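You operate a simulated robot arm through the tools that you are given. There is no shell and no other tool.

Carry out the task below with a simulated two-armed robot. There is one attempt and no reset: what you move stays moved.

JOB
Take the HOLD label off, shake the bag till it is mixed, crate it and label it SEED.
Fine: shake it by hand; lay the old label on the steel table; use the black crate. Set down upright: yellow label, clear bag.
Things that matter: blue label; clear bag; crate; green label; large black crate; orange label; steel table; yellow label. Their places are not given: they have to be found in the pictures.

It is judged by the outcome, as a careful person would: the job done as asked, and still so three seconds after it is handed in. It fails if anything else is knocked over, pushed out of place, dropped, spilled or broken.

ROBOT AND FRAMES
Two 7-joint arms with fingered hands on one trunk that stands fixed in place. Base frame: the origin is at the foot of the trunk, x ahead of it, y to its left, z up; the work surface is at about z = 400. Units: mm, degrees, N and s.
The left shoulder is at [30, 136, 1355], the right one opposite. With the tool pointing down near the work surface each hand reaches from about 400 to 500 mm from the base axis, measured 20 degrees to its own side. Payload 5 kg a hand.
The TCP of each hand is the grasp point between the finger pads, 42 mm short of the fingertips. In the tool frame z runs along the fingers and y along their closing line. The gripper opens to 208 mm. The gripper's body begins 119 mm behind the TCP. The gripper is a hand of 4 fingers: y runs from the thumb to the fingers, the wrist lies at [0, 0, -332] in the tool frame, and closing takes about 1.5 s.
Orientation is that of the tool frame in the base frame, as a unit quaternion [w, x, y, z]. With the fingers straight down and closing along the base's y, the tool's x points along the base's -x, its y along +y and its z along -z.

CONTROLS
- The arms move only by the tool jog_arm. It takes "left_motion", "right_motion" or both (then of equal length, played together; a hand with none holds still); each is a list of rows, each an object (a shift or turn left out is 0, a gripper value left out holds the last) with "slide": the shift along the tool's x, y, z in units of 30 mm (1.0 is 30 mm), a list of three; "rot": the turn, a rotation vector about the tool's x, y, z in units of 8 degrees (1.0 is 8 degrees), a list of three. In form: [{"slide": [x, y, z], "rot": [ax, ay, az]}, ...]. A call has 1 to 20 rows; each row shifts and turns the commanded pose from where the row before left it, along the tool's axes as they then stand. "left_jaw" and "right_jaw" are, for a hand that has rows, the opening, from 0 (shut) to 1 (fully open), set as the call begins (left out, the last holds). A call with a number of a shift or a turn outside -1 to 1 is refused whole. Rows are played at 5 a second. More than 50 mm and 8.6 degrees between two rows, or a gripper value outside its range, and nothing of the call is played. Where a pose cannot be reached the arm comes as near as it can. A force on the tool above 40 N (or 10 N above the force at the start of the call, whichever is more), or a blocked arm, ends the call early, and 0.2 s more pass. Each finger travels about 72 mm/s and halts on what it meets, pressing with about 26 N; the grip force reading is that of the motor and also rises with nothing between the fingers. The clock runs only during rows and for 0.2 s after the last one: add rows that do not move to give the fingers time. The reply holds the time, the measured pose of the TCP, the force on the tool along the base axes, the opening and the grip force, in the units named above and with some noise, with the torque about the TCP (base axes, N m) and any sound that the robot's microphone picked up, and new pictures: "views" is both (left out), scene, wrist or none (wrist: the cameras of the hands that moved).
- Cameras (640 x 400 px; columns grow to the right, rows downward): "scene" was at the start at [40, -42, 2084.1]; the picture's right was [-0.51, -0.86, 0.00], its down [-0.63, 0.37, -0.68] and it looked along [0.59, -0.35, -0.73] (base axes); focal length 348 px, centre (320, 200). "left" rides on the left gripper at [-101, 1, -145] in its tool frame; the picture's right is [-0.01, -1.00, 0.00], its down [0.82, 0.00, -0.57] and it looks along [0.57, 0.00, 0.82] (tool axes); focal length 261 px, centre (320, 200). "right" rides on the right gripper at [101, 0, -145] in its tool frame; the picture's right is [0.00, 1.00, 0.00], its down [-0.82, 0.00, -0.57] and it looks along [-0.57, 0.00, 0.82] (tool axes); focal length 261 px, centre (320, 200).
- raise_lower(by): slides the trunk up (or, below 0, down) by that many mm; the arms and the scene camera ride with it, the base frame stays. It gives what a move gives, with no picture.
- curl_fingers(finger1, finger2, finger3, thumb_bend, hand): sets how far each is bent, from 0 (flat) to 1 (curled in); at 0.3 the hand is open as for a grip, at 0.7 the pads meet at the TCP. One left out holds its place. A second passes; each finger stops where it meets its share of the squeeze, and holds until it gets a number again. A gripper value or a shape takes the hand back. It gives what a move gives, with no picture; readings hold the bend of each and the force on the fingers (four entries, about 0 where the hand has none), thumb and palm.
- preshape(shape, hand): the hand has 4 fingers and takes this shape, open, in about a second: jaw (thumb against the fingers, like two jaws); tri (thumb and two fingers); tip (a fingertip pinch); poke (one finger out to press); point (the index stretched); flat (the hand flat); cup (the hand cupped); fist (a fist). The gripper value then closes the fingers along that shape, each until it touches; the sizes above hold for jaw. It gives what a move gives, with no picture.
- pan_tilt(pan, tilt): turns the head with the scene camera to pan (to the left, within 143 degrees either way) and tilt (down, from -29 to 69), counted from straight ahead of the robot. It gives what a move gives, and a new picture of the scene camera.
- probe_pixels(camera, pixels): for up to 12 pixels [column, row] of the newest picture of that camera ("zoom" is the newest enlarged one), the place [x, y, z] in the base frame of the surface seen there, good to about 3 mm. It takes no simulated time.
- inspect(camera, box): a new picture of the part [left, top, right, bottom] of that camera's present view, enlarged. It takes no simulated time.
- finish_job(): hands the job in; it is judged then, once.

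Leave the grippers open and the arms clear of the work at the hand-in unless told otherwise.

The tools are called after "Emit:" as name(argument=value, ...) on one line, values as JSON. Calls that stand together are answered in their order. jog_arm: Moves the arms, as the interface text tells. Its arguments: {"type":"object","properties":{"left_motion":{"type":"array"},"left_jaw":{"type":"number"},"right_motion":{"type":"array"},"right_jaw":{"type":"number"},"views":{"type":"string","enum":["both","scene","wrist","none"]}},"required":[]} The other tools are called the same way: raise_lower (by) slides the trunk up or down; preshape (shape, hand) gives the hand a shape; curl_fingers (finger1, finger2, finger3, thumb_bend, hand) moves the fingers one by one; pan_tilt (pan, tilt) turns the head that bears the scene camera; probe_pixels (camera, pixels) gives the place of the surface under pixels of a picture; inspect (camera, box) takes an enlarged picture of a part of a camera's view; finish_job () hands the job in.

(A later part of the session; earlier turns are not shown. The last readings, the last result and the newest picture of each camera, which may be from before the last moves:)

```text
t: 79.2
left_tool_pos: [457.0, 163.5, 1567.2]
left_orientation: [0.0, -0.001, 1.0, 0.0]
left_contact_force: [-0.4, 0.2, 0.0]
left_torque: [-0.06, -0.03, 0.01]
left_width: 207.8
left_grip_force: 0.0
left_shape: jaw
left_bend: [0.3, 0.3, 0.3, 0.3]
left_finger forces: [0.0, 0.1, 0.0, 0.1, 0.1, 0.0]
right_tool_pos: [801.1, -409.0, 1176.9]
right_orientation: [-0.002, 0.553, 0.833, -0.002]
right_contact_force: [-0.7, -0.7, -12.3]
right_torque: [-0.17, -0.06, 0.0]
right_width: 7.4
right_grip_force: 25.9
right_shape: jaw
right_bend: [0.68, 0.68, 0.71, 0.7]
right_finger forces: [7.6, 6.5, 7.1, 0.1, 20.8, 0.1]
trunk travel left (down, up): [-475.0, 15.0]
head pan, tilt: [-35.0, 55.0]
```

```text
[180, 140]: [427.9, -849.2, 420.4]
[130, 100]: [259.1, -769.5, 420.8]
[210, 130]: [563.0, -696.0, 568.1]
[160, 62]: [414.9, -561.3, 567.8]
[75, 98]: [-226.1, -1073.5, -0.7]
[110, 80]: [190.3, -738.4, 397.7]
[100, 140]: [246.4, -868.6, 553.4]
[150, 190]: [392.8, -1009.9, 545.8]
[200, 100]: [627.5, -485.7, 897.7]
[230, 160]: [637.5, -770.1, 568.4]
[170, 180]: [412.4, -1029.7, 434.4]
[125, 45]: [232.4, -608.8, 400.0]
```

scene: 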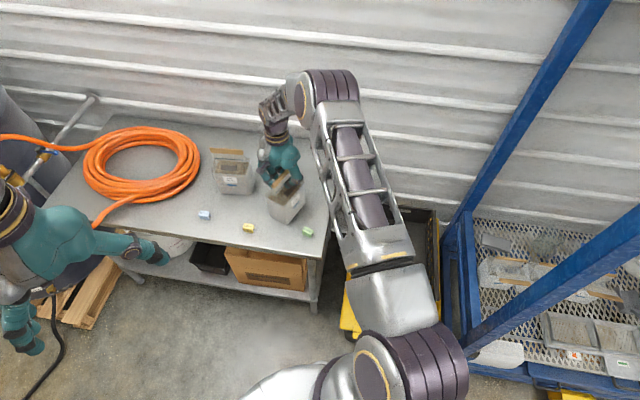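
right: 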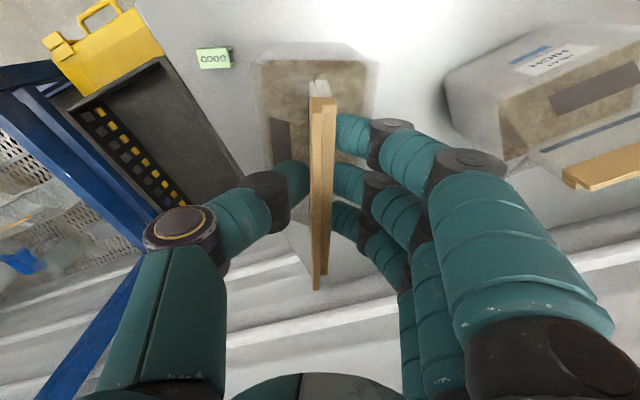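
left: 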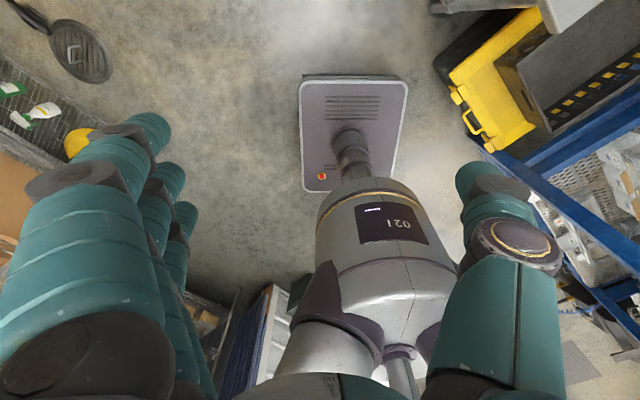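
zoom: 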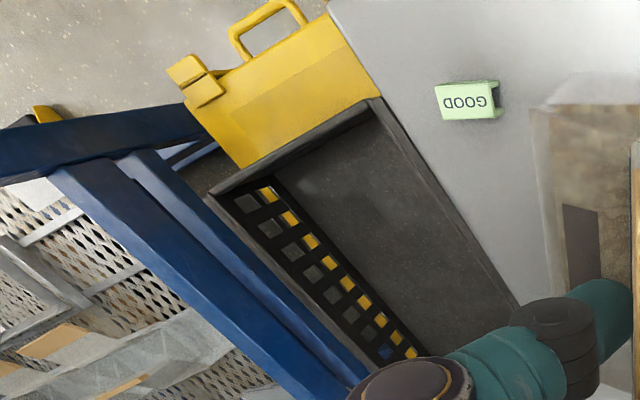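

The crate's rim is at z≈568, floor at z≈420; in table-aligned coordinates it spans about 345 × 500 mm. Before moving the arm there, I check where the blue posts of the rack stand.

Emit:
probe_pixels(camera="scene", pixels=[[560, 60], [520, 130], [480, 200], [600, 240], [540, 290], [490, 330], [460, 250], [470, 300], [400, 270], [370, 100], [340, 70], [330, 250]])

Emit:
pan_tilt(pan=-70, tilt=60)

```text
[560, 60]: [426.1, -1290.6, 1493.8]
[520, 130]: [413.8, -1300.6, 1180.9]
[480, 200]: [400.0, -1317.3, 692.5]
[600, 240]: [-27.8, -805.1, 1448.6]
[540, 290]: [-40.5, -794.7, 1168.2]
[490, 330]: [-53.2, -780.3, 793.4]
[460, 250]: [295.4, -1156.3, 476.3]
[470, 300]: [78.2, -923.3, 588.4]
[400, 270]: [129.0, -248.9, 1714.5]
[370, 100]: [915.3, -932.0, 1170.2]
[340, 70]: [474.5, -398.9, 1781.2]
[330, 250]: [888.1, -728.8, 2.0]
```

```text
t: 80.2
left_tool_pos: [455.7, 162.1, 1568.0]
left_orientation: [0.0, 0.0, 1.0, 0.0]
left_contact_force: [-0.7, 0.5, -0.7]
left_torque: [-0.01, 0.0, 0.0]
left_width: 207.9
left_grip_force: 0.1
left_shape: jaw
left_bend: [0.3, 0.3, 0.3, 0.3]
left_finger forces: [0.0, 0.0, 0.1, 0.0, 0.1, 0.0]
right_tool_pos: [799.3, -410.1, 1176.7]
right_orientation: [-0.002, 0.553, 0.833, -0.002]
right_contact_force: [-0.9, 0.0, -12.8]
right_torque: [-0.02, -0.03, 0.0]
right_width: 7.1
right_grip_force: 25.4
right_shape: jaw
right_bend: [0.68, 0.68, 0.71, 0.7]
right_finger forces: [7.6, 6.6, 7.3, 0.1, 20.9, 0.1]
trunk travel left (down, up): [-475.0, 15.0]
head pan, tilt: [-70.0, 60.0]
```

scene: 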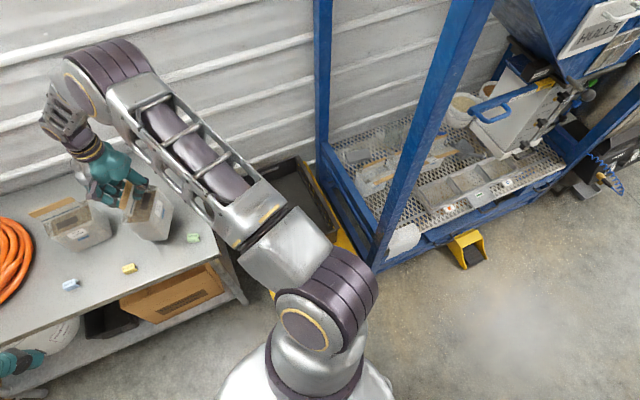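

Posts stand at (410,-1300) and (-40,-795), well away from the planned path. I raise the bag 50 mm and carry it, gently ramped, off toward the crate (first half).

Emit:
jog_arm(right_motion=[{"slide": [0, 0, -0.5]}, {"slide": [0, 0, -0.8]}, {"slide": [0, 0, -0.4]}, {"slide": [-0.103, -0.3, 0]}, {"slide": [-0.205, -0.6, 0]}, {"slide": [-0.308, -0.9, 0]}, {"slide": [-0.308, -0.9, 0]}, {"slide": [-0.308, -0.9, 0]}, {"slide": [-0.308, -0.9, 0]}, {"slide": [-0.308, -0.9, 0]}, {"slide": [-0.308, -0.9, 0]}, {"slide": [-0.308, -0.9, 0]}, {"slide": [-0.308, -0.9, 0]}, {"slide": [-0.205, -0.6, 0]}, {"slide": [-0.103, -0.3, 0]}, {}])

```text
t: 83.6
left_tool_pos: [457.1, 161.5, 1568.4]
left_orientation: [0.0, 0.0, 1.0, 0.001]
left_contact_force: [-0.3, -0.5, 0.3]
left_torque: [0.03, 0.01, 0.0]
left_width: 207.7
left_grip_force: 0.1
left_shape: jaw
left_bend: [0.3, 0.3, 0.3, 0.3]
left_finger forces: [0.1, 0.0, 0.0, 0.0, 0.0, 0.1]
right_tool_pos: [590.0, -597.7, 1230.3]
right_orientation: [-0.002, 0.553, 0.833, -0.002]
right_contact_force: [-0.1, 0.8, -13.6]
right_torque: [0.02, -0.14, 0.0]
right_width: 7.2
right_grip_force: 25.7
right_shape: jaw
right_bend: [0.68, 0.68, 0.71, 0.7]
right_finger forces: [7.7, 6.5, 7.5, 0.0, 20.8, 0.0]
trunk travel left (down, up): [-475.0, 15.0]
head pan, tilt: [-70.0, 60.0]
```

scene: 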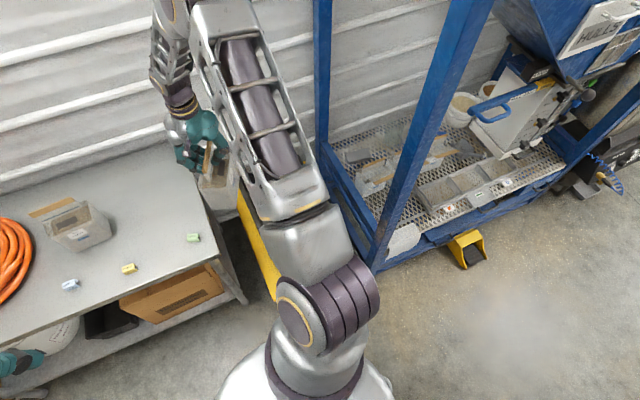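
right: 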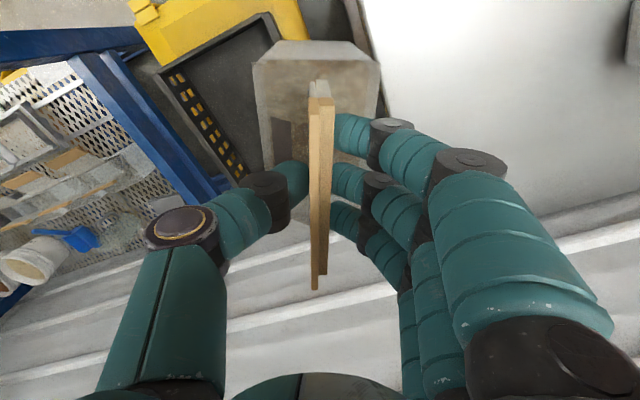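

Steady grip. Second half: on to above the crate at about (394,-772).

Emit:
jog_arm(right_motion=[{"slide": [-0.103, -0.3, 0]}, {"slide": [-0.205, -0.6, 0]}, {"slide": [-0.308, -0.9, 0]}, {"slide": [-0.308, -0.9, 0]}, {"slide": [-0.308, -0.9, 0]}, {"slide": [-0.308, -0.9, 0]}, {"slide": [-0.308, -0.9, 0]}, {"slide": [-0.308, -0.9, 0]}, {"slide": [-0.308, -0.9, 0]}, {"slide": [-0.24, -0.7, 0]}, {"slide": [-0.126, -0.37, 0]}, {}])

Emit:
inspect(camera="right", box=[100, 0, 440, 200])

```text
t: 86.2
left_tool_pos: [457.1, 162.2, 1567.8]
left_orientation: [0.001, 0.0, 1.0, 0.0]
left_contact_force: [0.0, -0.5, -0.7]
left_torque: [-0.03, 0.02, 0.01]
left_width: 207.5
left_grip_force: 0.1
left_shape: jaw
left_bend: [0.3, 0.3, 0.3, 0.3]
left_finger forces: [0.1, 0.0, 0.0, 0.0, 0.0, 0.0]
right_tool_pos: [392.8, -772.2, 1230.8]
right_orientation: [-0.002, 0.553, 0.833, -0.002]
right_contact_force: [0.3, 0.3, -13.1]
right_torque: [0.02, -0.12, -0.02]
right_width: 7.4
right_grip_force: 26.0
right_shape: jaw
right_bend: [0.68, 0.68, 0.71, 0.7]
right_finger forces: [7.6, 6.6, 7.4, 0.0, 20.7, 0.0]
trunk travel left (down, up): [-475.0, 15.0]
head pan, tilt: [-70.0, 60.0]
```

scene: 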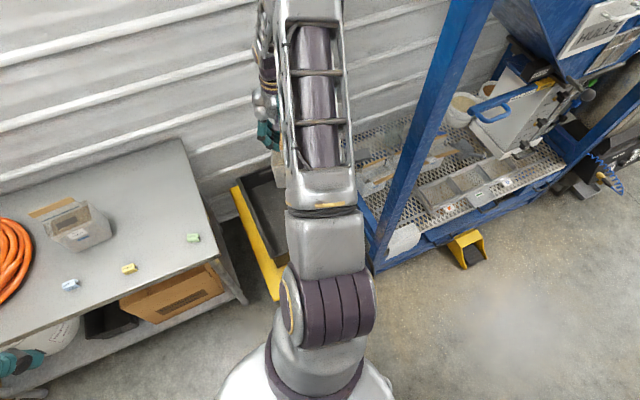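
right: 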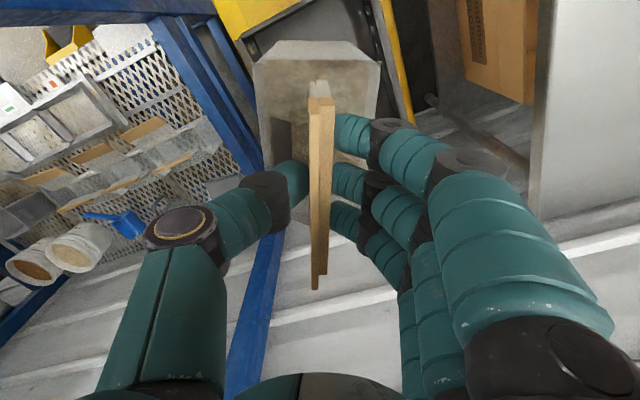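

```text
1.88 times, centred on (270, 100) of right
```

zoom: 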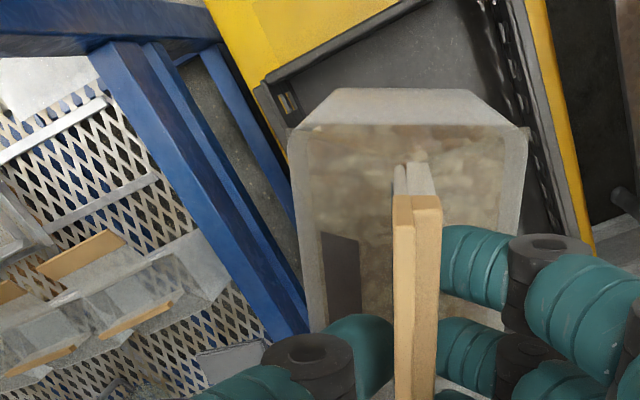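

The bag hides the crate's middle. I probe the visible rim edges to confirm the target before lowering.

Emit:
probe_pixels(camera="right", pixels=[[243, 42], [275, 28], [325, 2], [360, 20], [385, 90], [400, 100], [372, 40], [300, 30], [255, 60], [340, 25], [262, 80], [375, 10]])

Emit:
probe_pixels(camera="scene", pixels=[[243, 185], [262, 175], [270, 170], [285, 245], [265, 240], [262, 210], [250, 205], [275, 200], [280, 230], [240, 195], [255, 235], [270, 180]])

```text
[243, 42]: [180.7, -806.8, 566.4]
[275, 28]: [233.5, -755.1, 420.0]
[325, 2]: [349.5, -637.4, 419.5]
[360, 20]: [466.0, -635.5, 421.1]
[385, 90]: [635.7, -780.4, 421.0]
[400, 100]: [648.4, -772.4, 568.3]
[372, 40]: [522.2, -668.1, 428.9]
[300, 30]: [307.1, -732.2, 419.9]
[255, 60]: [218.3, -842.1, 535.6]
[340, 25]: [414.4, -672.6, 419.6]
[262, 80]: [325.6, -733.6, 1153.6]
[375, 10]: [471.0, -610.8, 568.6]
```

```text
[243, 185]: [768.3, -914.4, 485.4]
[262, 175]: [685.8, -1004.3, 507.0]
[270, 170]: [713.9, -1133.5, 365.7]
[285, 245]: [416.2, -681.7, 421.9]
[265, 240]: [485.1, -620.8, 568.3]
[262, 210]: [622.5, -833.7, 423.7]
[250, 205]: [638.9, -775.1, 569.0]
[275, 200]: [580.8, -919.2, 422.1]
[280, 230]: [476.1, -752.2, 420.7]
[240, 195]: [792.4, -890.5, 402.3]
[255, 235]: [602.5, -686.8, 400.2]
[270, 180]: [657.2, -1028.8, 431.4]
```

The crate's inside spans u −478…−155 and n 690…1170; the bag centre is at (−311, 808), well inside. I lower the trunk 330 mm.

Emit:
raise_lower(by=-330)

Emit:
pan_tilt(pan=-55, tilt=60)

Emit:
inspect(camera="right", box=[100, 0, 440, 200])

```text
t: 89.5
left_tool_pos: [457.0, 162.7, 1237.6]
left_orientation: [0.0, 0.001, 1.0, -0.001]
left_contact_force: [0.4, -0.2, -0.1]
left_torque: [-0.01, -0.03, -0.03]
left_width: 208.0
left_grip_force: 0.1
left_shape: jaw
left_bend: [0.3, 0.3, 0.3, 0.3]
left_finger forces: [0.1, 0.0, 0.0, 0.0, 0.1, 0.0]
right_tool_pos: [392.2, -771.7, 901.7]
right_orientation: [-0.002, 0.553, 0.833, -0.002]
right_contact_force: [1.0, 0.2, -11.7]
right_torque: [-0.03, -0.05, -0.01]
right_width: 7.3
right_grip_force: 26.4
right_shape: jaw
right_bend: [0.68, 0.68, 0.71, 0.7]
right_finger forces: [7.5, 6.5, 7.3, 0.1, 20.7, 0.0]
trunk travel left (down, up): [-145.0, 345.0]
head pan, tilt: [-70.0, 60.0]
```

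```text
t: 90.2
left_tool_pos: [456.1, 162.0, 1237.6]
left_orientation: [0.0, -0.001, 1.0, -0.001]
left_contact_force: [-0.3, 0.5, 0.4]
left_torque: [-0.02, 0.04, 0.0]
left_width: 207.9
left_grip_force: 0.1
left_shape: jaw
left_bend: [0.3, 0.3, 0.3, 0.3]
left_finger forces: [0.0, 0.0, 0.1, 0.0, 0.1, 0.1]
right_tool_pos: [392.5, -772.7, 901.1]
right_orientation: [-0.002, 0.553, 0.833, -0.002]
right_contact_force: [-0.8, -0.2, -13.3]
right_torque: [-0.05, -0.05, -0.02]
right_width: 7.2
right_grip_force: 25.9
right_shape: jaw
right_bend: [0.68, 0.68, 0.71, 0.7]
right_finger forces: [7.6, 6.5, 7.4, 0.0, 20.7, 0.0]
trunk travel left (down, up): [-145.0, 345.0]
head pan, tilt: [-55.0, 60.0]
```

scene: 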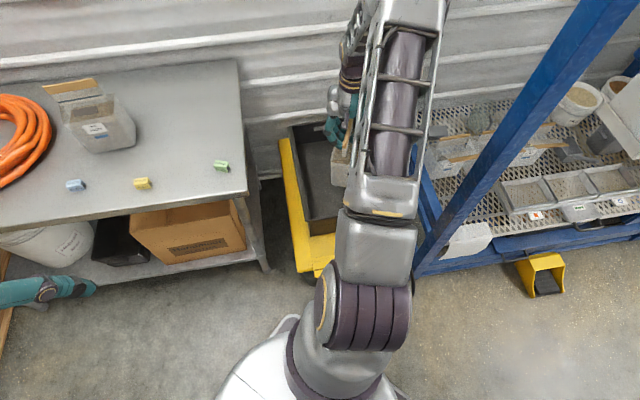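

```text
1.88 times, centred on (270, 100) of right
```

zoom: 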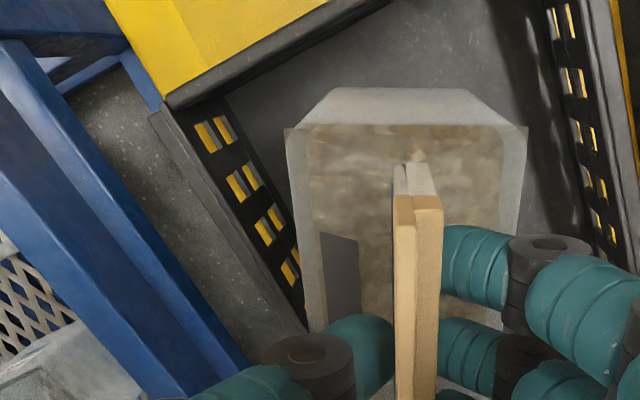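

The bag hangs over the crate's inside with walls clear on both sides. I go down 200 mm.

Emit:
jog_arm(right_motion=[{"slide": [0, 0, 0.5]}, {"slide": [0, 0, 0.8]}, {"slide": [0, 0, 0.8]}, {"slide": [0, 0, 0.8]}, {"slide": [0, 0, 0.8]}, {"slide": [0, 0, 0.8]}, {"slide": [0, 0, 0.8]}, {"slide": [0, 0, 0.8]}, {"slide": [0, 0, 0.567]}, {}])

Emit:
inspect(camera="right", box=[100, 0, 440, 200])

```text
t: 92.4
left_tool_pos: [456.2, 161.9, 1239.0]
left_orientation: [0.0, 0.0, 1.0, 0.0]
left_contact_force: [-0.4, -0.8, -0.9]
left_torque: [0.01, -0.01, 0.02]
left_width: 208.1
left_grip_force: 0.1
left_shape: jaw
left_bend: [0.3, 0.3, 0.3, 0.3]
left_finger forces: [0.0, 0.0, 0.0, 0.0, 0.0, 0.0]
right_tool_pos: [390.0, -773.0, 699.6]
right_orientation: [-0.002, 0.553, 0.833, -0.002]
right_contact_force: [-0.7, 0.4, -13.1]
right_torque: [0.02, -0.05, 0.03]
right_width: 7.1
right_grip_force: 25.8
right_shape: jaw
right_bend: [0.68, 0.68, 0.68, 0.7]
right_finger forces: [7.5, 6.5, 7.2, 0.0, 20.8, 0.0]
trunk travel left (down, up): [-145.0, 345.0]
head pan, tilt: [-55.0, 60.0]
```

scene: 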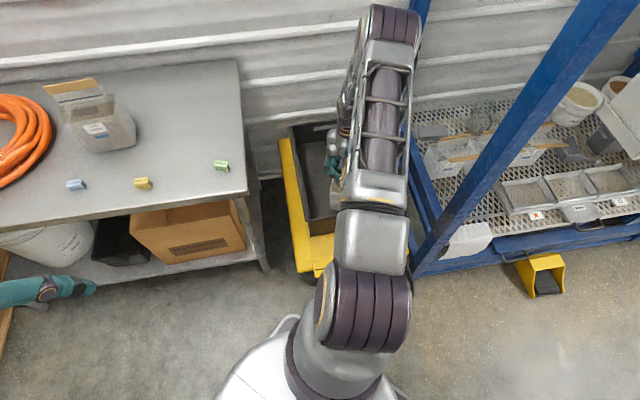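
right: 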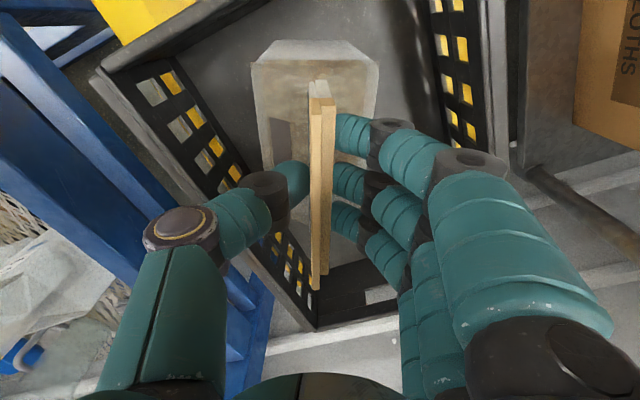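

```text
1.88 times, centred on (270, 100) of right
```

zoom: 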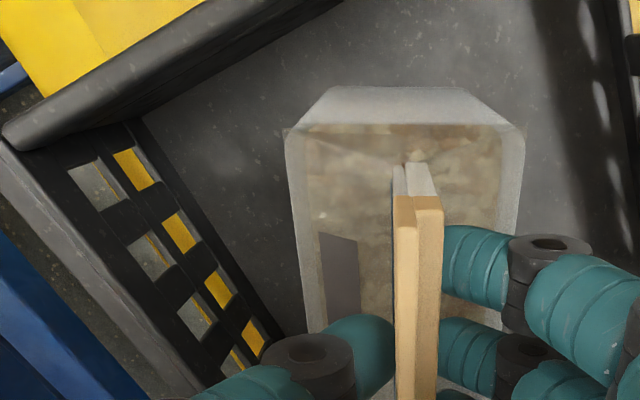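

Good clearance all around. I go down 45 mm more, then in small steps to feel the floor.

Emit:
jog_arm(right_motion=[{"slide": [0, 0, 0.5]}, {"slide": [0, 0, 0.5]}, {"slide": [0, 0, 0.5]}, {}], views="none")

Emit:
jog_arm(right_motion=[{"slide": [0, 0, 0.1]}, {"slide": [0, 0, 0.1]}, {}], views="none")

```text
t: 93.4
left_tool_pos: [456.1, 162.4, 1238.2]
left_orientation: [0.0, 0.0, 1.0, 0.0]
left_contact_force: [0.1, 0.6, -0.1]
left_torque: [-0.03, -0.03, -0.01]
left_width: 207.8
left_grip_force: 0.0
left_shape: jaw
left_bend: [0.3, 0.3, 0.3, 0.3]
left_finger forces: [0.1, 0.0, 0.1, 0.0, 0.1, 0.1]
right_tool_pos: [389.5, -772.0, 656.5]
right_orientation: [-0.002, 0.552, 0.834, -0.002]
right_contact_force: [-0.1, 1.3, -12.7]
right_torque: [0.01, -0.08, 0.0]
right_width: 7.0
right_grip_force: 25.4
right_shape: jaw
right_bend: [0.68, 0.68, 0.68, 0.7]
right_finger forces: [7.7, 6.6, 7.3, 0.0, 20.8, 0.1]
trunk travel left (down, up): [-145.0, 345.0]
head pan, tilt: [-55.0, 60.0]
```

```text
t: 94.2
left_tool_pos: [455.4, 162.5, 1238.6]
left_orientation: [0.0, 0.0, 1.0, 0.0]
left_contact_force: [-0.7, -0.4, 0.6]
left_torque: [-0.02, 0.01, 0.01]
left_width: 208.1
left_grip_force: 0.0
left_shape: jaw
left_bend: [0.3, 0.3, 0.3, 0.3]
left_finger forces: [0.0, 0.0, 0.0, 0.1, 0.1, 0.0]
right_tool_pos: [390.0, -771.9, 651.7]
right_orientation: [-0.001, 0.553, 0.833, -0.003]
right_contact_force: [-3.7, 2.3, 0.8]
right_torque: [-0.13, -0.08, -0.03]
right_width: 7.8
right_grip_force: 26.4
right_shape: jaw
right_bend: [0.68, 0.71, 0.71, 0.7]
right_finger forces: [7.5, 6.9, 8.0, 0.0, 24.9, 0.0]
trunk travel left (down, up): [-145.0, 345.0]
head pan, tilt: [-55.0, 60.0]
```

The floor carries the bag now (force dropped to ~0). I open the fingers and look.

Emit:
jog_arm(right_motion=[{}, {}, {}, {}, {}, {}], right_jaw=0.5)

Emit:
inspect(camera="right", box=[180, 20, 440, 300])

```text
t: 95.6
left_tool_pos: [457.0, 162.4, 1237.8]
left_orientation: [0.0, 0.0, 1.0, 0.001]
left_contact_force: [0.4, -0.1, -0.5]
left_torque: [-0.04, -0.01, 0.0]
left_width: 208.1
left_grip_force: 0.0
left_shape: jaw
left_bend: [0.3, 0.3, 0.3, 0.3]
left_finger forces: [0.0, 0.0, 0.1, 0.0, 0.0, 0.0]
right_tool_pos: [390.3, -771.3, 651.4]
right_orientation: [-0.001, 0.552, 0.834, -0.002]
right_contact_force: [0.5, -0.2, 0.2]
right_torque: [-0.01, -0.01, 0.03]
right_width: 103.0
right_grip_force: 0.0
right_shape: jaw
right_bend: [0.73, 0.73, 0.73, 0.7]
right_finger forces: [0.1, 0.0, 0.0, 0.0, 0.0, 0.0]
trunk travel left (down, up): [-145.0, 345.0]
head pan, tilt: [-55.0, 60.0]
```

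scene: 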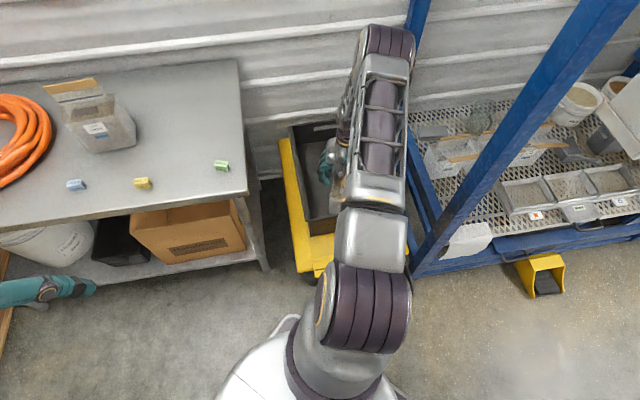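
right: 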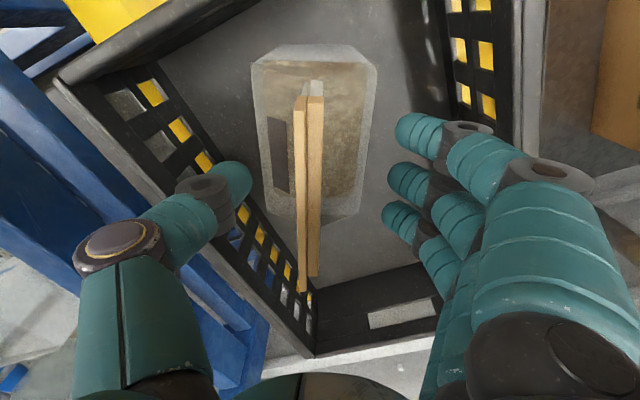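

```text
1.43 times, centred on (310, 160) of right
```

zoom: 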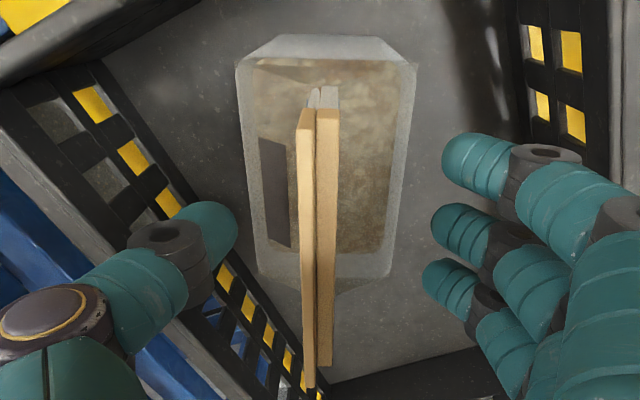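

The bag stands upright in the crate. I raise the hand straight up 210 mm, then measure the bar for labelling.

Emit:
jog_arm(right_motion=[{"slide": [0, 0, -0.5]}, {"slide": [0, 0, -0.9]}, {"slide": [0, 0, -0.9]}, {"slide": [0, 0, -0.9]}, {"slide": [0, 0, -0.9]}, {"slide": [0, 0, -0.9]}, {"slide": [0, 0, -0.9]}, {"slide": [0, 0, -0.9]}, {}], right_jaw=0.6)

Emit:
inspect(camera="right", box=[240, 40, 400, 200])

```text
t: 97.6
left_tool_pos: [456.7, 162.1, 1238.6]
left_orientation: [0.0, 0.001, 1.0, 0.001]
left_contact_force: [-0.7, 1.0, -0.1]
left_torque: [0.01, 0.01, -0.03]
left_width: 208.1
left_grip_force: 0.2
left_shape: jaw
left_bend: [0.3, 0.3, 0.3, 0.3]
left_finger forces: [0.0, 0.1, 0.0, 0.0, 0.0, 0.0]
right_tool_pos: [393.1, -771.8, 852.7]
right_orientation: [-0.003, 0.553, 0.833, -0.001]
right_contact_force: [-0.1, 0.2, -1.0]
right_torque: [0.0, 0.02, 0.02]
right_width: 124.3
right_grip_force: 0.1
right_shape: jaw
right_bend: [0.32, 0.32, 0.32, 0.7]
right_finger forces: [0.0, 0.0, 0.1, 0.0, 0.1, 0.0]
trunk travel left (down, up): [-145.0, 345.0]
head pan, tilt: [-55.0, 60.0]
```

scene: 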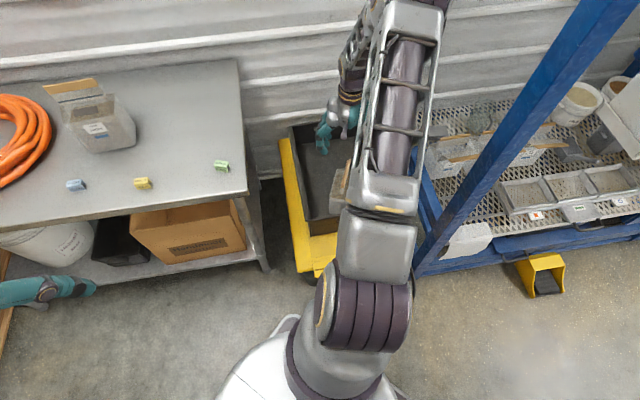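
right: 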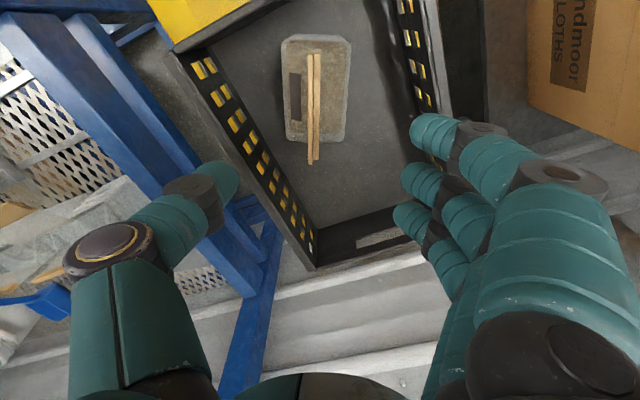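

```text
2.50 times, centred on (320, 120) of right
```

zoom: 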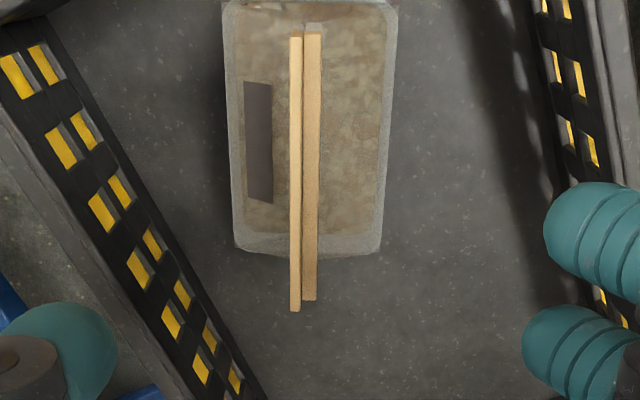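

I probe the bar's strips in this enlarged view.

Emit:
probe_pixels(camera="zoom", pixels=[[296, 45], [313, 45], [295, 100], [312, 100], [295, 170], [311, 170], [294, 240], [310, 240], [294, 300], [309, 292], [320, 60], [302, 60]])

```text
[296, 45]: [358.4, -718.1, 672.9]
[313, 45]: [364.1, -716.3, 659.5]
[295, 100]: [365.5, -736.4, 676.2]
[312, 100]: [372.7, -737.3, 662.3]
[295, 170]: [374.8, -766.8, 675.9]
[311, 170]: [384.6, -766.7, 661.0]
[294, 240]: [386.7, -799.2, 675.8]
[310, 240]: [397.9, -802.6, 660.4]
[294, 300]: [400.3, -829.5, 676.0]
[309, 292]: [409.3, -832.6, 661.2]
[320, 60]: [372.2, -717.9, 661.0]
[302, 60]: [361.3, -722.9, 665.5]
```

Bar: front strip top z≈676, rear strip top z≈661, axis about −69.4°, centre line known. Now for the SEED label: I raise the trunk 75 mm, lift the hand and turn it back to yaw 48°.

Emit:
raise_lower(by=75)

Emit:
jog_arm(right_motion=[{"slide": [0, 0, -0.95]}, {"slide": [0, 0, -0.95]}, {"slide": [0, 0, -0.95]}, {"slide": [0, 0, -0.95]}, {"slide": [0, 0, -0.95]}, {"slide": [0, 0, -0.95]}, {"slide": [0, 0, -0.95]}, {"rot": [0, 0, -1]}, {"rot": [0, 0, -1]}, {"rot": [0, 0, -1]}, {"rot": [0, 0, -1]}, {"rot": [0, 0, -1]}, {"rot": [0, 0, -1]}, {"rot": [0, 0, -1]}, {"rot": [0, 0, -1]}, {"rot": [0, 0, -1]}, {"rot": [0, 0, -1]}, {"rot": [0, 0, -1]}, {"rot": [0, 0, -1]}, {"rot": [0, 0, -1]}], views="scene")

```text
t: 98.8
left_tool_pos: [456.2, 163.1, 1313.1]
left_orientation: [0.0, 0.001, 1.0, 0.0]
left_contact_force: [-0.1, -0.4, -0.5]
left_torque: [0.05, 0.01, 0.01]
left_width: 207.8
left_grip_force: 0.1
left_shape: jaw
left_bend: [0.3, 0.3, 0.3, 0.3]
left_finger forces: [0.0, 0.1, 0.1, 0.1, 0.1, 0.0]
right_tool_pos: [392.5, -772.9, 928.1]
right_orientation: [-0.002, 0.553, 0.833, -0.001]
right_contact_force: [0.0, 0.0, 0.4]
right_torque: [-0.02, 0.03, 0.03]
right_width: 124.3
right_grip_force: 0.1
right_shape: jaw
right_bend: [0.32, 0.32, 0.32, 0.7]
right_finger forces: [0.0, 0.0, 0.0, 0.0, 0.0, 0.1]
trunk travel left (down, up): [-220.0, 270.0]
head pan, tilt: [-55.0, 60.0]
```

```text
t: 103.0
left_tool_pos: [455.7, 162.8, 1313.6]
left_orientation: [0.0, -0.001, 1.0, 0.0]
left_contact_force: [-0.1, 0.6, 0.6]
left_torque: [0.03, 0.03, -0.04]
left_width: 208.1
left_grip_force: 0.1
left_shape: jaw
left_bend: [0.3, 0.3, 0.3, 0.3]
left_finger forces: [0.0, 0.0, 0.0, 0.1, 0.1, 0.0]
right_tool_pos: [394.4, -771.2, 1128.7]
right_orientation: [-0.002, -0.317, 0.948, 0.001]
right_contact_force: [-1.0, -0.4, 0.2]
right_torque: [0.01, -0.01, -0.03]
right_width: 124.1
right_grip_force: 0.1
right_shape: jaw
right_bend: [0.32, 0.32, 0.32, 0.7]
right_finger forces: [0.0, 0.0, 0.0, 0.1, 0.0, 0.1]
trunk travel left (down, up): [-220.0, 270.0]
head pan, tilt: [-55.0, 60.0]
```

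scene: 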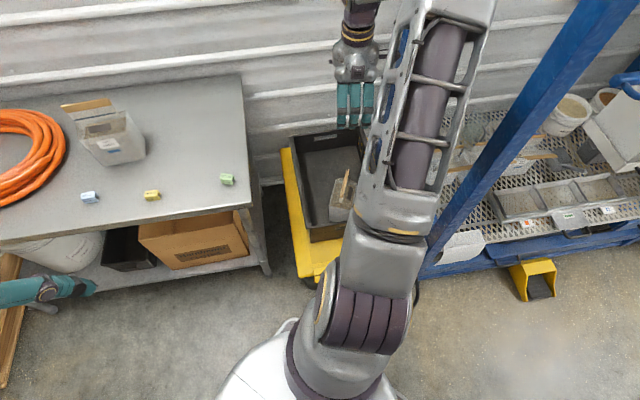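

The bag stands in the crate (342,195). I finish the yaw and move to the front of the table, staying at z≈1128.

Emit:
jog_arm(right_motion=[{"rot": [0, 0, -0.69]}, {"rot": [0, 0, -0.69]}, {"slide": [-0.95, 0.27, 0]}, {"slide": [-0.95, 0.27, 0]}, {"slide": [-0.95, 0.27, 0]}, {"slide": [-0.95, 0.27, 0]}, {"slide": [-0.95, 0.27, 0]}, {"slide": [-0.95, 0.27, 0]}, {"slide": [-0.95, 0.27, 0]}, {"slide": [-0.95, 0.27, 0]}, {"slide": [-0.95, 0.27, 0]}, {"slide": [-0.95, 0.27, 0]}, {"slide": [-0.95, 0.27, 0]}, {"slide": [-0.95, 0.27, 0]}, {"slide": [-0.95, 0.27, 0]}, {"slide": [-0.95, 0.27, 0]}, {"slide": [-0.95, 0.27, 0]}, {"slide": [-0.95, 0.27, 0]}, {"slide": [-0.95, 0.27, 0]}, {"slide": [-0.95, 0.27, 0]}], views="scene")

Emit:
preshape(hand="right", shape="tip")

Emit:
inspect(camera="scene", box=[290, 130, 410, 230])

```text
t: 107.2
left_tool_pos: [456.3, 164.0, 1312.9]
left_orientation: [0.0, 0.0, 1.0, 0.0]
left_contact_force: [0.8, 1.0, -0.4]
left_torque: [-0.1, 0.08, -0.01]
left_width: 207.9
left_grip_force: 0.1
left_shape: jaw
left_bend: [0.3, 0.3, 0.3, 0.3]
left_finger forces: [0.1, 0.0, 0.1, 0.0, 0.0, 0.0]
right_tool_pos: [629.0, -291.5, 1123.0]
right_orientation: [-0.004, -0.406, 0.914, 0.0]
right_contact_force: [-0.1, 0.5, 0.1]
right_torque: [0.0, 0.03, -0.02]
right_width: 123.9
right_grip_force: 0.0
right_shape: jaw
right_bend: [0.32, 0.32, 0.32, 0.7]
right_finger forces: [0.0, 0.0, 0.1, 0.0, 0.0, 0.0]
trunk travel left (down, up): [-220.0, 270.0]
head pan, tilt: [-55.0, 60.0]
```

scene: 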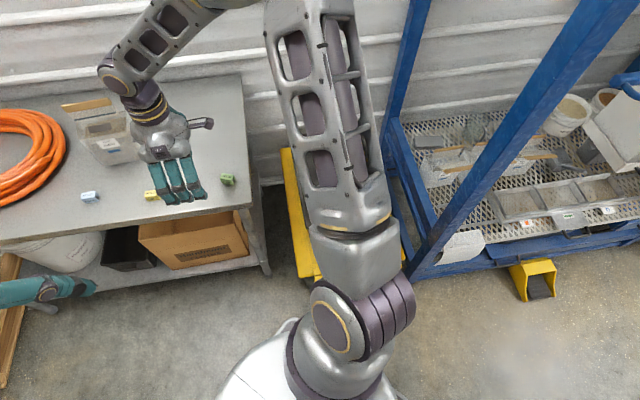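

```text
t: 108.0
left_tool_pos: [456.2, 163.5, 1313.5]
left_orientation: [0.0, 0.001, 1.0, 0.0]
left_contact_force: [0.2, 0.3, -0.3]
left_torque: [-0.01, 0.02, 0.01]
left_width: 207.7
left_grip_force: 0.1
left_shape: jaw
left_bend: [0.3, 0.3, 0.3, 0.3]
left_finger forces: [0.1, 0.0, 0.0, 0.0, 0.0, 0.0]
right_tool_pos: [629.3, -292.7, 1122.5]
right_orientation: [-0.002, -0.407, 0.913, 0.0]
right_contact_force: [0.5, 0.2, 0.8]
right_torque: [-0.03, 0.02, 0.01]
right_width: 208.2
right_grip_force: 0.1
right_shape: tip
right_bend: [0.06, 0.3, 0.06, 0.3]
right_finger forces: [0.0, 0.0, 0.0, 0.0, 0.1, 0.0]
trunk travel left (down, up): [-220.0, 270.0]
head pan, tilt: [-55.0, 60.0]
```

```text
4.00 times, centred on (350, 180) of scene
```

zoom: 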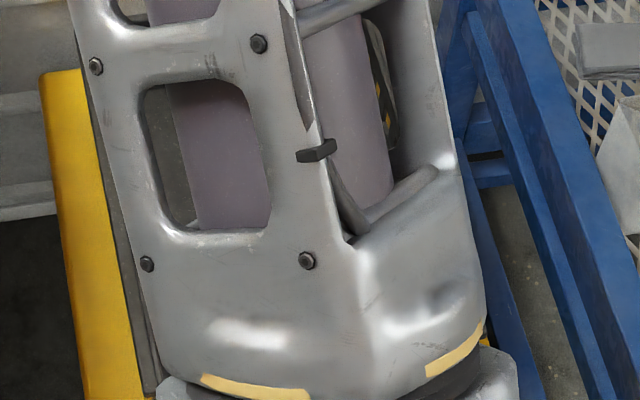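

Now the tilt of 30° and the move to above the SEED label, fingers half open to stay away from the HIGH bag.

Emit:
jog_arm(right_motion=[{"rot": [0, -1, 0]}, {"rot": [0, -1, 0]}, {"rot": [0, -1, 0]}, {"rot": [0, -0.75, 0]}, {"slide": [-0.69, -0.338, 0.761]}, {"slide": [-0.69, -0.338, 0.761]}, {"slide": [-0.69, -0.338, 0.761]}, {"slide": [-0.69, -0.338, 0.761]}, {"slide": [-0.69, -0.338, 0.761]}, {"slide": [-0.69, -0.338, 0.761]}, {"slide": [-0.69, -0.338, 0.761]}, {"slide": [-0.69, -0.338, 0.761]}, {"slide": [-0.69, -0.338, 0.761]}, {"slide": [-0.69, -0.338, 0.761]}, {"slide": [-0.69, -0.338, 0.761]}, {"slide": [-0.69, -0.338, 0.761]}, {}], right_jaw=0.5)

Emit:
inspect(camera="right", box=[240, 80, 400, 240])

```text
t: 111.7
left_tool_pos: [455.2, 161.8, 1314.0]
left_orientation: [0.001, 0.0, 1.0, 0.0]
left_contact_force: [-0.9, -0.5, -0.1]
left_torque: [0.06, -0.1, -0.02]
left_width: 207.9
left_grip_force: 0.0
left_shape: jaw
left_bend: [0.3, 0.3, 0.3, 0.3]
left_finger forces: [0.1, 0.0, 0.0, 0.0, 0.1, 0.0]
right_tool_pos: [956.4, -114.9, 1011.8]
right_orientation: [0.235, -0.393, 0.883, 0.105]
right_contact_force: [-0.8, -0.3, 0.5]
right_torque: [0.0, -0.07, -0.02]
right_width: 104.8
right_grip_force: 0.1
right_shape: tip
right_bend: [0.05, 0.73, 0.05, 0.7]
right_finger forces: [0.1, 0.0, 0.0, 0.0, 0.1, 0.1]
trunk travel left (down, up): [-220.0, 270.0]
head pan, tilt: [-55.0, 60.0]
```

scene: 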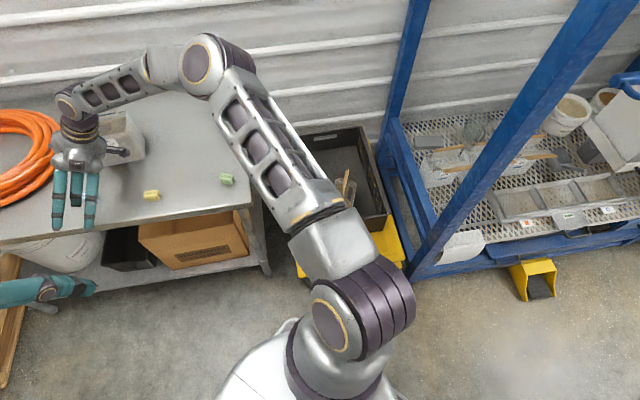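
right: 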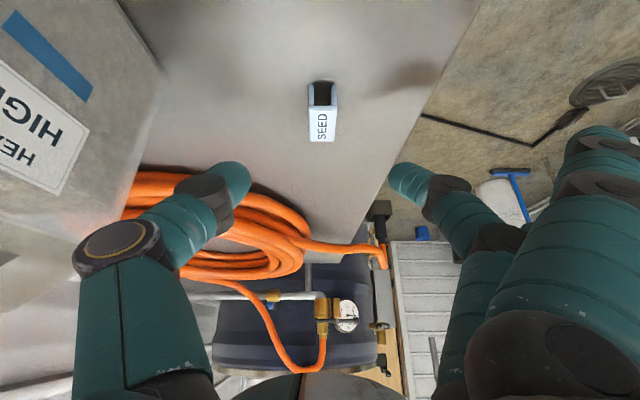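

```text
2.50 times, centred on (320, 160) of right
```

zoom: 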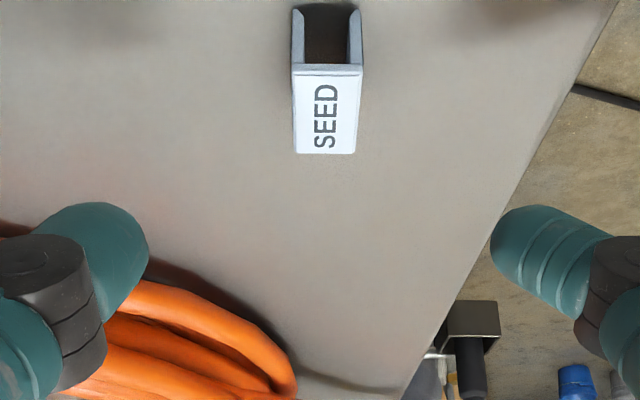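

The SEED label (322,110) is well aligned with the hand. I probe its corners and the nearest part of the hose coil.

Emit:
probe_pixels(camera="zoom", pixels=[[298, 75], [357, 75], [298, 147], [350, 147], [326, 110], [297, 20], [355, 20], [326, 40], [160, 300], [280, 360], [220, 320], [100, 210]])

Emit:
probe_pixels(camera="right", pixels=[[240, 180], [160, 175], [280, 240], [300, 250], [130, 190], [250, 210]])

```text
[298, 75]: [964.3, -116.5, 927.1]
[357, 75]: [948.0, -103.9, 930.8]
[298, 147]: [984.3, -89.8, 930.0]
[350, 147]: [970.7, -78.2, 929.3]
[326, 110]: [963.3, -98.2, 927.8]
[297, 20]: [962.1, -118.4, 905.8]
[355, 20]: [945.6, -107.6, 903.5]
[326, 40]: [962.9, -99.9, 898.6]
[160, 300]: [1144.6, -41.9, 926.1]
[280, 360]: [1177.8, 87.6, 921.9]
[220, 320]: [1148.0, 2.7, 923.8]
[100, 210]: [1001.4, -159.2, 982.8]
```

```text
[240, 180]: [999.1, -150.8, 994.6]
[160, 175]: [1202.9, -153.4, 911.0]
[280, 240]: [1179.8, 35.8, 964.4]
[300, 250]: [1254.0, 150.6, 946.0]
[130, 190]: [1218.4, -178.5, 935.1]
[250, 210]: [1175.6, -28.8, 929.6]
```

Label centre is at (967,-97), yaw ≈50°. I lower to TCP z≈945 with the fingertips level with the label's upper half.

Emit:
jog_arm(right_motion=[{"slide": [0.313, 0.033, 0.677]}, {"slide": [0.313, 0.033, 0.677]}, {"slide": [0.313, 0.033, 0.677]}, {}], views="wrist")

Emit:
inspect(camera="right", box=[232, 120, 408, 230])

```text
t: 112.7
left_tool_pos: [455.0, 163.5, 1313.0]
left_orientation: [0.0, 0.0, 1.0, 0.0]
left_contact_force: [0.4, -0.3, -0.5]
left_torque: [-0.02, -0.01, 0.01]
left_width: 207.9
left_grip_force: 0.1
left_shape: jaw
left_bend: [0.3, 0.3, 0.3, 0.3]
left_finger forces: [0.1, 0.0, 0.0, 0.1, 0.0, 0.2]
right_tool_pos: [955.8, -107.9, 944.7]
right_orientation: [0.235, -0.393, 0.883, 0.105]
right_contact_force: [-0.3, 0.5, -0.4]
right_torque: [-0.01, -0.02, -0.01]
right_width: 104.7
right_grip_force: 0.0
right_shape: tip
right_bend: [0.05, 0.73, 0.05, 0.7]
right_finger forces: [0.0, 0.0, 0.0, 0.0, 0.0, 0.0]
trunk travel left (down, up): [-220.0, 270.0]
head pan, tilt: [-55.0, 60.0]
```

right: 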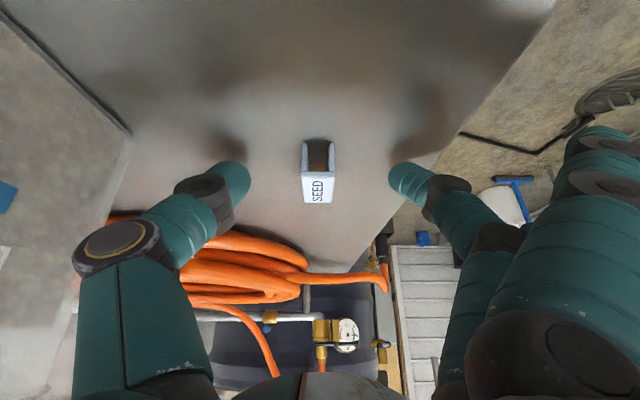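

```text
3.64 times, centred on (320, 175) of right
```

zoom: 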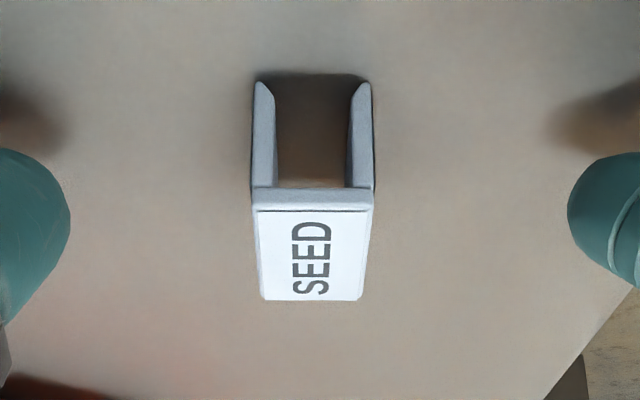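

Label is centred between the tips. I close the pinch.

Emit:
jog_arm(right_motion=[{}, {}, {}, {}, {}, {}, {}, {}], right_jaw=0, views="wrist")

Emit:
inspect(camera="right", box=[232, 120, 408, 230])

```text
t: 114.5
left_tool_pos: [455.0, 162.3, 1312.6]
left_orientation: [0.0, 0.0, 1.0, 0.0]
left_contact_force: [-0.2, 0.9, -0.2]
left_torque: [0.0, 0.02, 0.01]
left_width: 208.1
left_grip_force: 0.0
left_shape: jaw
left_bend: [0.3, 0.3, 0.3, 0.3]
left_finger forces: [0.0, 0.1, 0.1, 0.0, 0.0, 0.0]
right_tool_pos: [955.6, -107.8, 945.1]
right_orientation: [0.234, -0.393, 0.883, 0.106]
right_contact_force: [0.6, 0.3, 0.2]
right_torque: [0.0, 0.04, 0.01]
right_width: 18.8
right_grip_force: 25.8
right_shape: tip
right_bend: [0.28, 0.72, 0.28, 0.7]
right_finger forces: [0.1, 22.9, 0.1, 0.0, 22.9, 0.0]
trunk travel left (down, up): [-220.0, 270.0]
head pan, tilt: [-55.0, 60.0]
```

right: 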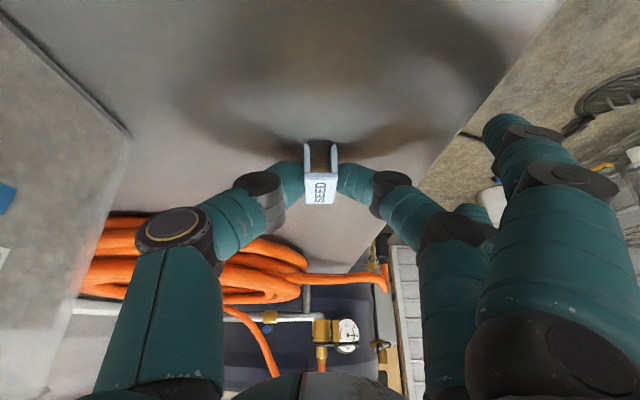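

```text
3.64 times, centred on (320, 175) of right
```

zoom: 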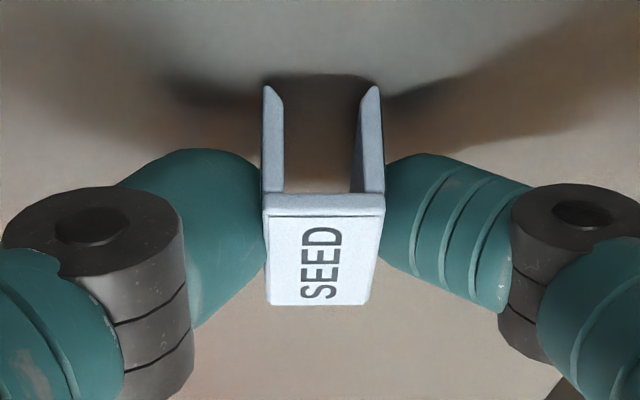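

Held squarely (18.8 mm). I lift 65 mm and go back the way I came to the clear spot in front of the table.

Emit:
jog_arm(right_motion=[{"slide": [-0.361, 0, -0.625]}, {"slide": [-0.361, 0, -0.625]}, {"slide": [-0.361, 0, -0.625]}, {"slide": [0.69, 0.338, -0.761]}, {"slide": [0.69, 0.338, -0.761]}, {"slide": [0.69, 0.338, -0.761]}, {"slide": [0.69, 0.338, -0.761]}, {"slide": [0.69, 0.338, -0.761]}, {"slide": [0.69, 0.338, -0.761]}, {"slide": [0.69, 0.338, -0.761]}, {"slide": [0.69, 0.338, -0.761]}, {"slide": [0.69, 0.338, -0.761]}, {"slide": [0.69, 0.338, -0.761]}, {"slide": [0.69, 0.338, -0.761]}, {"slide": [0.69, 0.338, -0.761]}, {}])

```text
t: 117.8
left_tool_pos: [457.0, 162.8, 1311.8]
left_orientation: [0.0, 0.0, 1.0, 0.0]
left_contact_force: [1.1, 0.0, -0.5]
left_torque: [-0.06, 0.11, -0.01]
left_width: 207.7
left_grip_force: 0.0
left_shape: jaw
left_bend: [0.3, 0.3, 0.3, 0.3]
left_finger forces: [0.0, 0.0, 0.0, 0.0, 0.0, 0.1]
right_tool_pos: [632.4, -285.6, 1121.3]
right_orientation: [0.234, -0.393, 0.883, 0.106]
right_contact_force: [0.4, 0.5, -0.5]
right_torque: [0.01, 0.09, 0.06]
right_width: 18.7
right_grip_force: 26.0
right_shape: tip
right_bend: [0.28, 0.72, 0.28, 0.7]
right_finger forces: [0.0, 22.8, 0.0, 0.1, 22.9, 0.0]
trunk travel left (down, up): [-220.0, 270.0]
head pan, tilt: [-55.0, 60.0]
```

scene: 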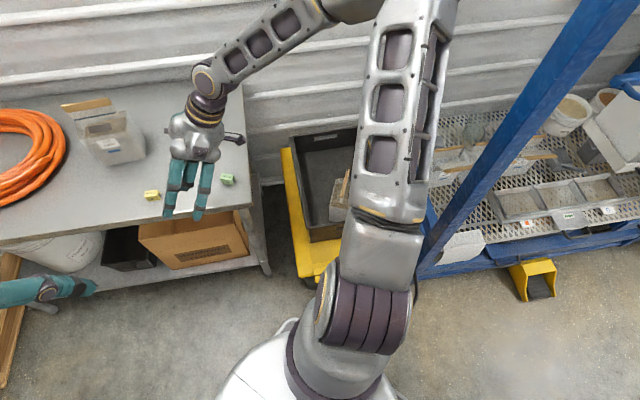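
right: 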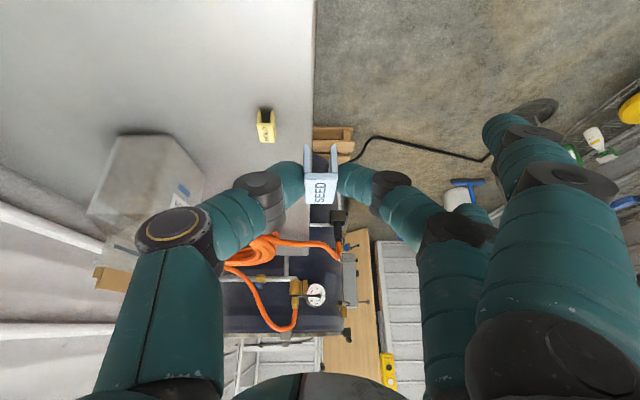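

Now I move to beside the crate and begin turning about the vertical (keeping the tilt) toward yaw −69.4°.

Emit:
jog_arm(right_motion=[{"slide": [0.932, -0.227, -0.538]}, {"slide": [0.932, -0.227, -0.538]}, {"slide": [0.932, -0.227, -0.538]}, {"slide": [0.932, -0.227, -0.538]}, {"slide": [0.932, -0.227, -0.538]}, {"slide": [0.932, -0.227, -0.538]}, {"slide": [0.932, -0.227, -0.538]}, {"slide": [0.932, -0.227, -0.538]}, {"slide": [0.932, -0.227, -0.538]}, {"slide": [0.932, -0.227, -0.538]}, {"slide": [0.932, -0.227, -0.538]}, {"rot": [0.5, 0, 0.866]}, {"rot": [0.5, 0, 0.866]}, {"rot": [0.5, 0, 0.866]}, {"rot": [0.5, 0, 0.866]}, {"rot": [0.5, 0, 0.866]}, {"rot": [0.5, 0, 0.866]}, {"rot": [0.5, 0, 0.866]}, {"rot": [0.5, 0, 0.866]}, {}])

```text
t: 122.0
left_tool_pos: [457.0, 162.7, 1312.7]
left_orientation: [0.0, 0.0, 1.0, 0.0]
left_contact_force: [-0.8, 0.4, 0.2]
left_torque: [0.02, 0.05, 0.03]
left_width: 207.8
left_grip_force: 0.1
left_shape: jaw
left_bend: [0.3, 0.3, 0.3, 0.3]
left_finger forces: [0.0, 0.0, 0.0, 0.0, 0.1, 0.0]
right_tool_pos: [449.6, -601.2, 1124.9]
right_orientation: [0.254, 0.136, 0.957, -0.038]
right_contact_force: [0.5, -0.2, -0.6]
right_torque: [-0.02, 0.04, 0.0]
right_width: 18.6
right_grip_force: 26.1
right_shape: tip
right_bend: [0.28, 0.72, 0.28, 0.7]
right_finger forces: [0.1, 23.6, 0.0, 0.0, 23.7, 0.0]
trunk travel left (down, up): [-220.0, 270.0]
head pan, tilt: [-55.0, 60.0]
```

scene: 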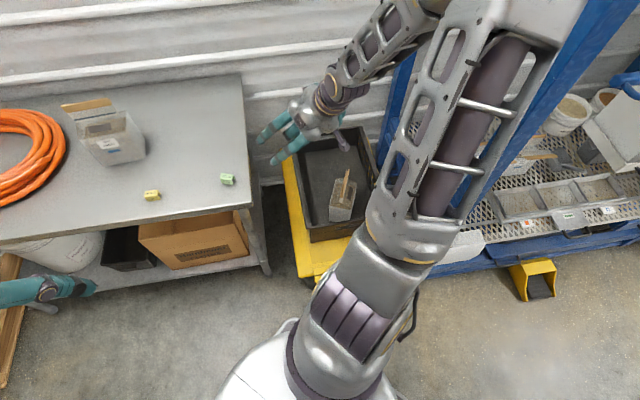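
right: 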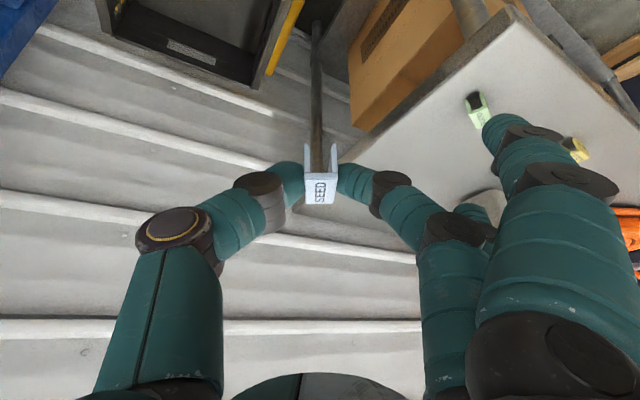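

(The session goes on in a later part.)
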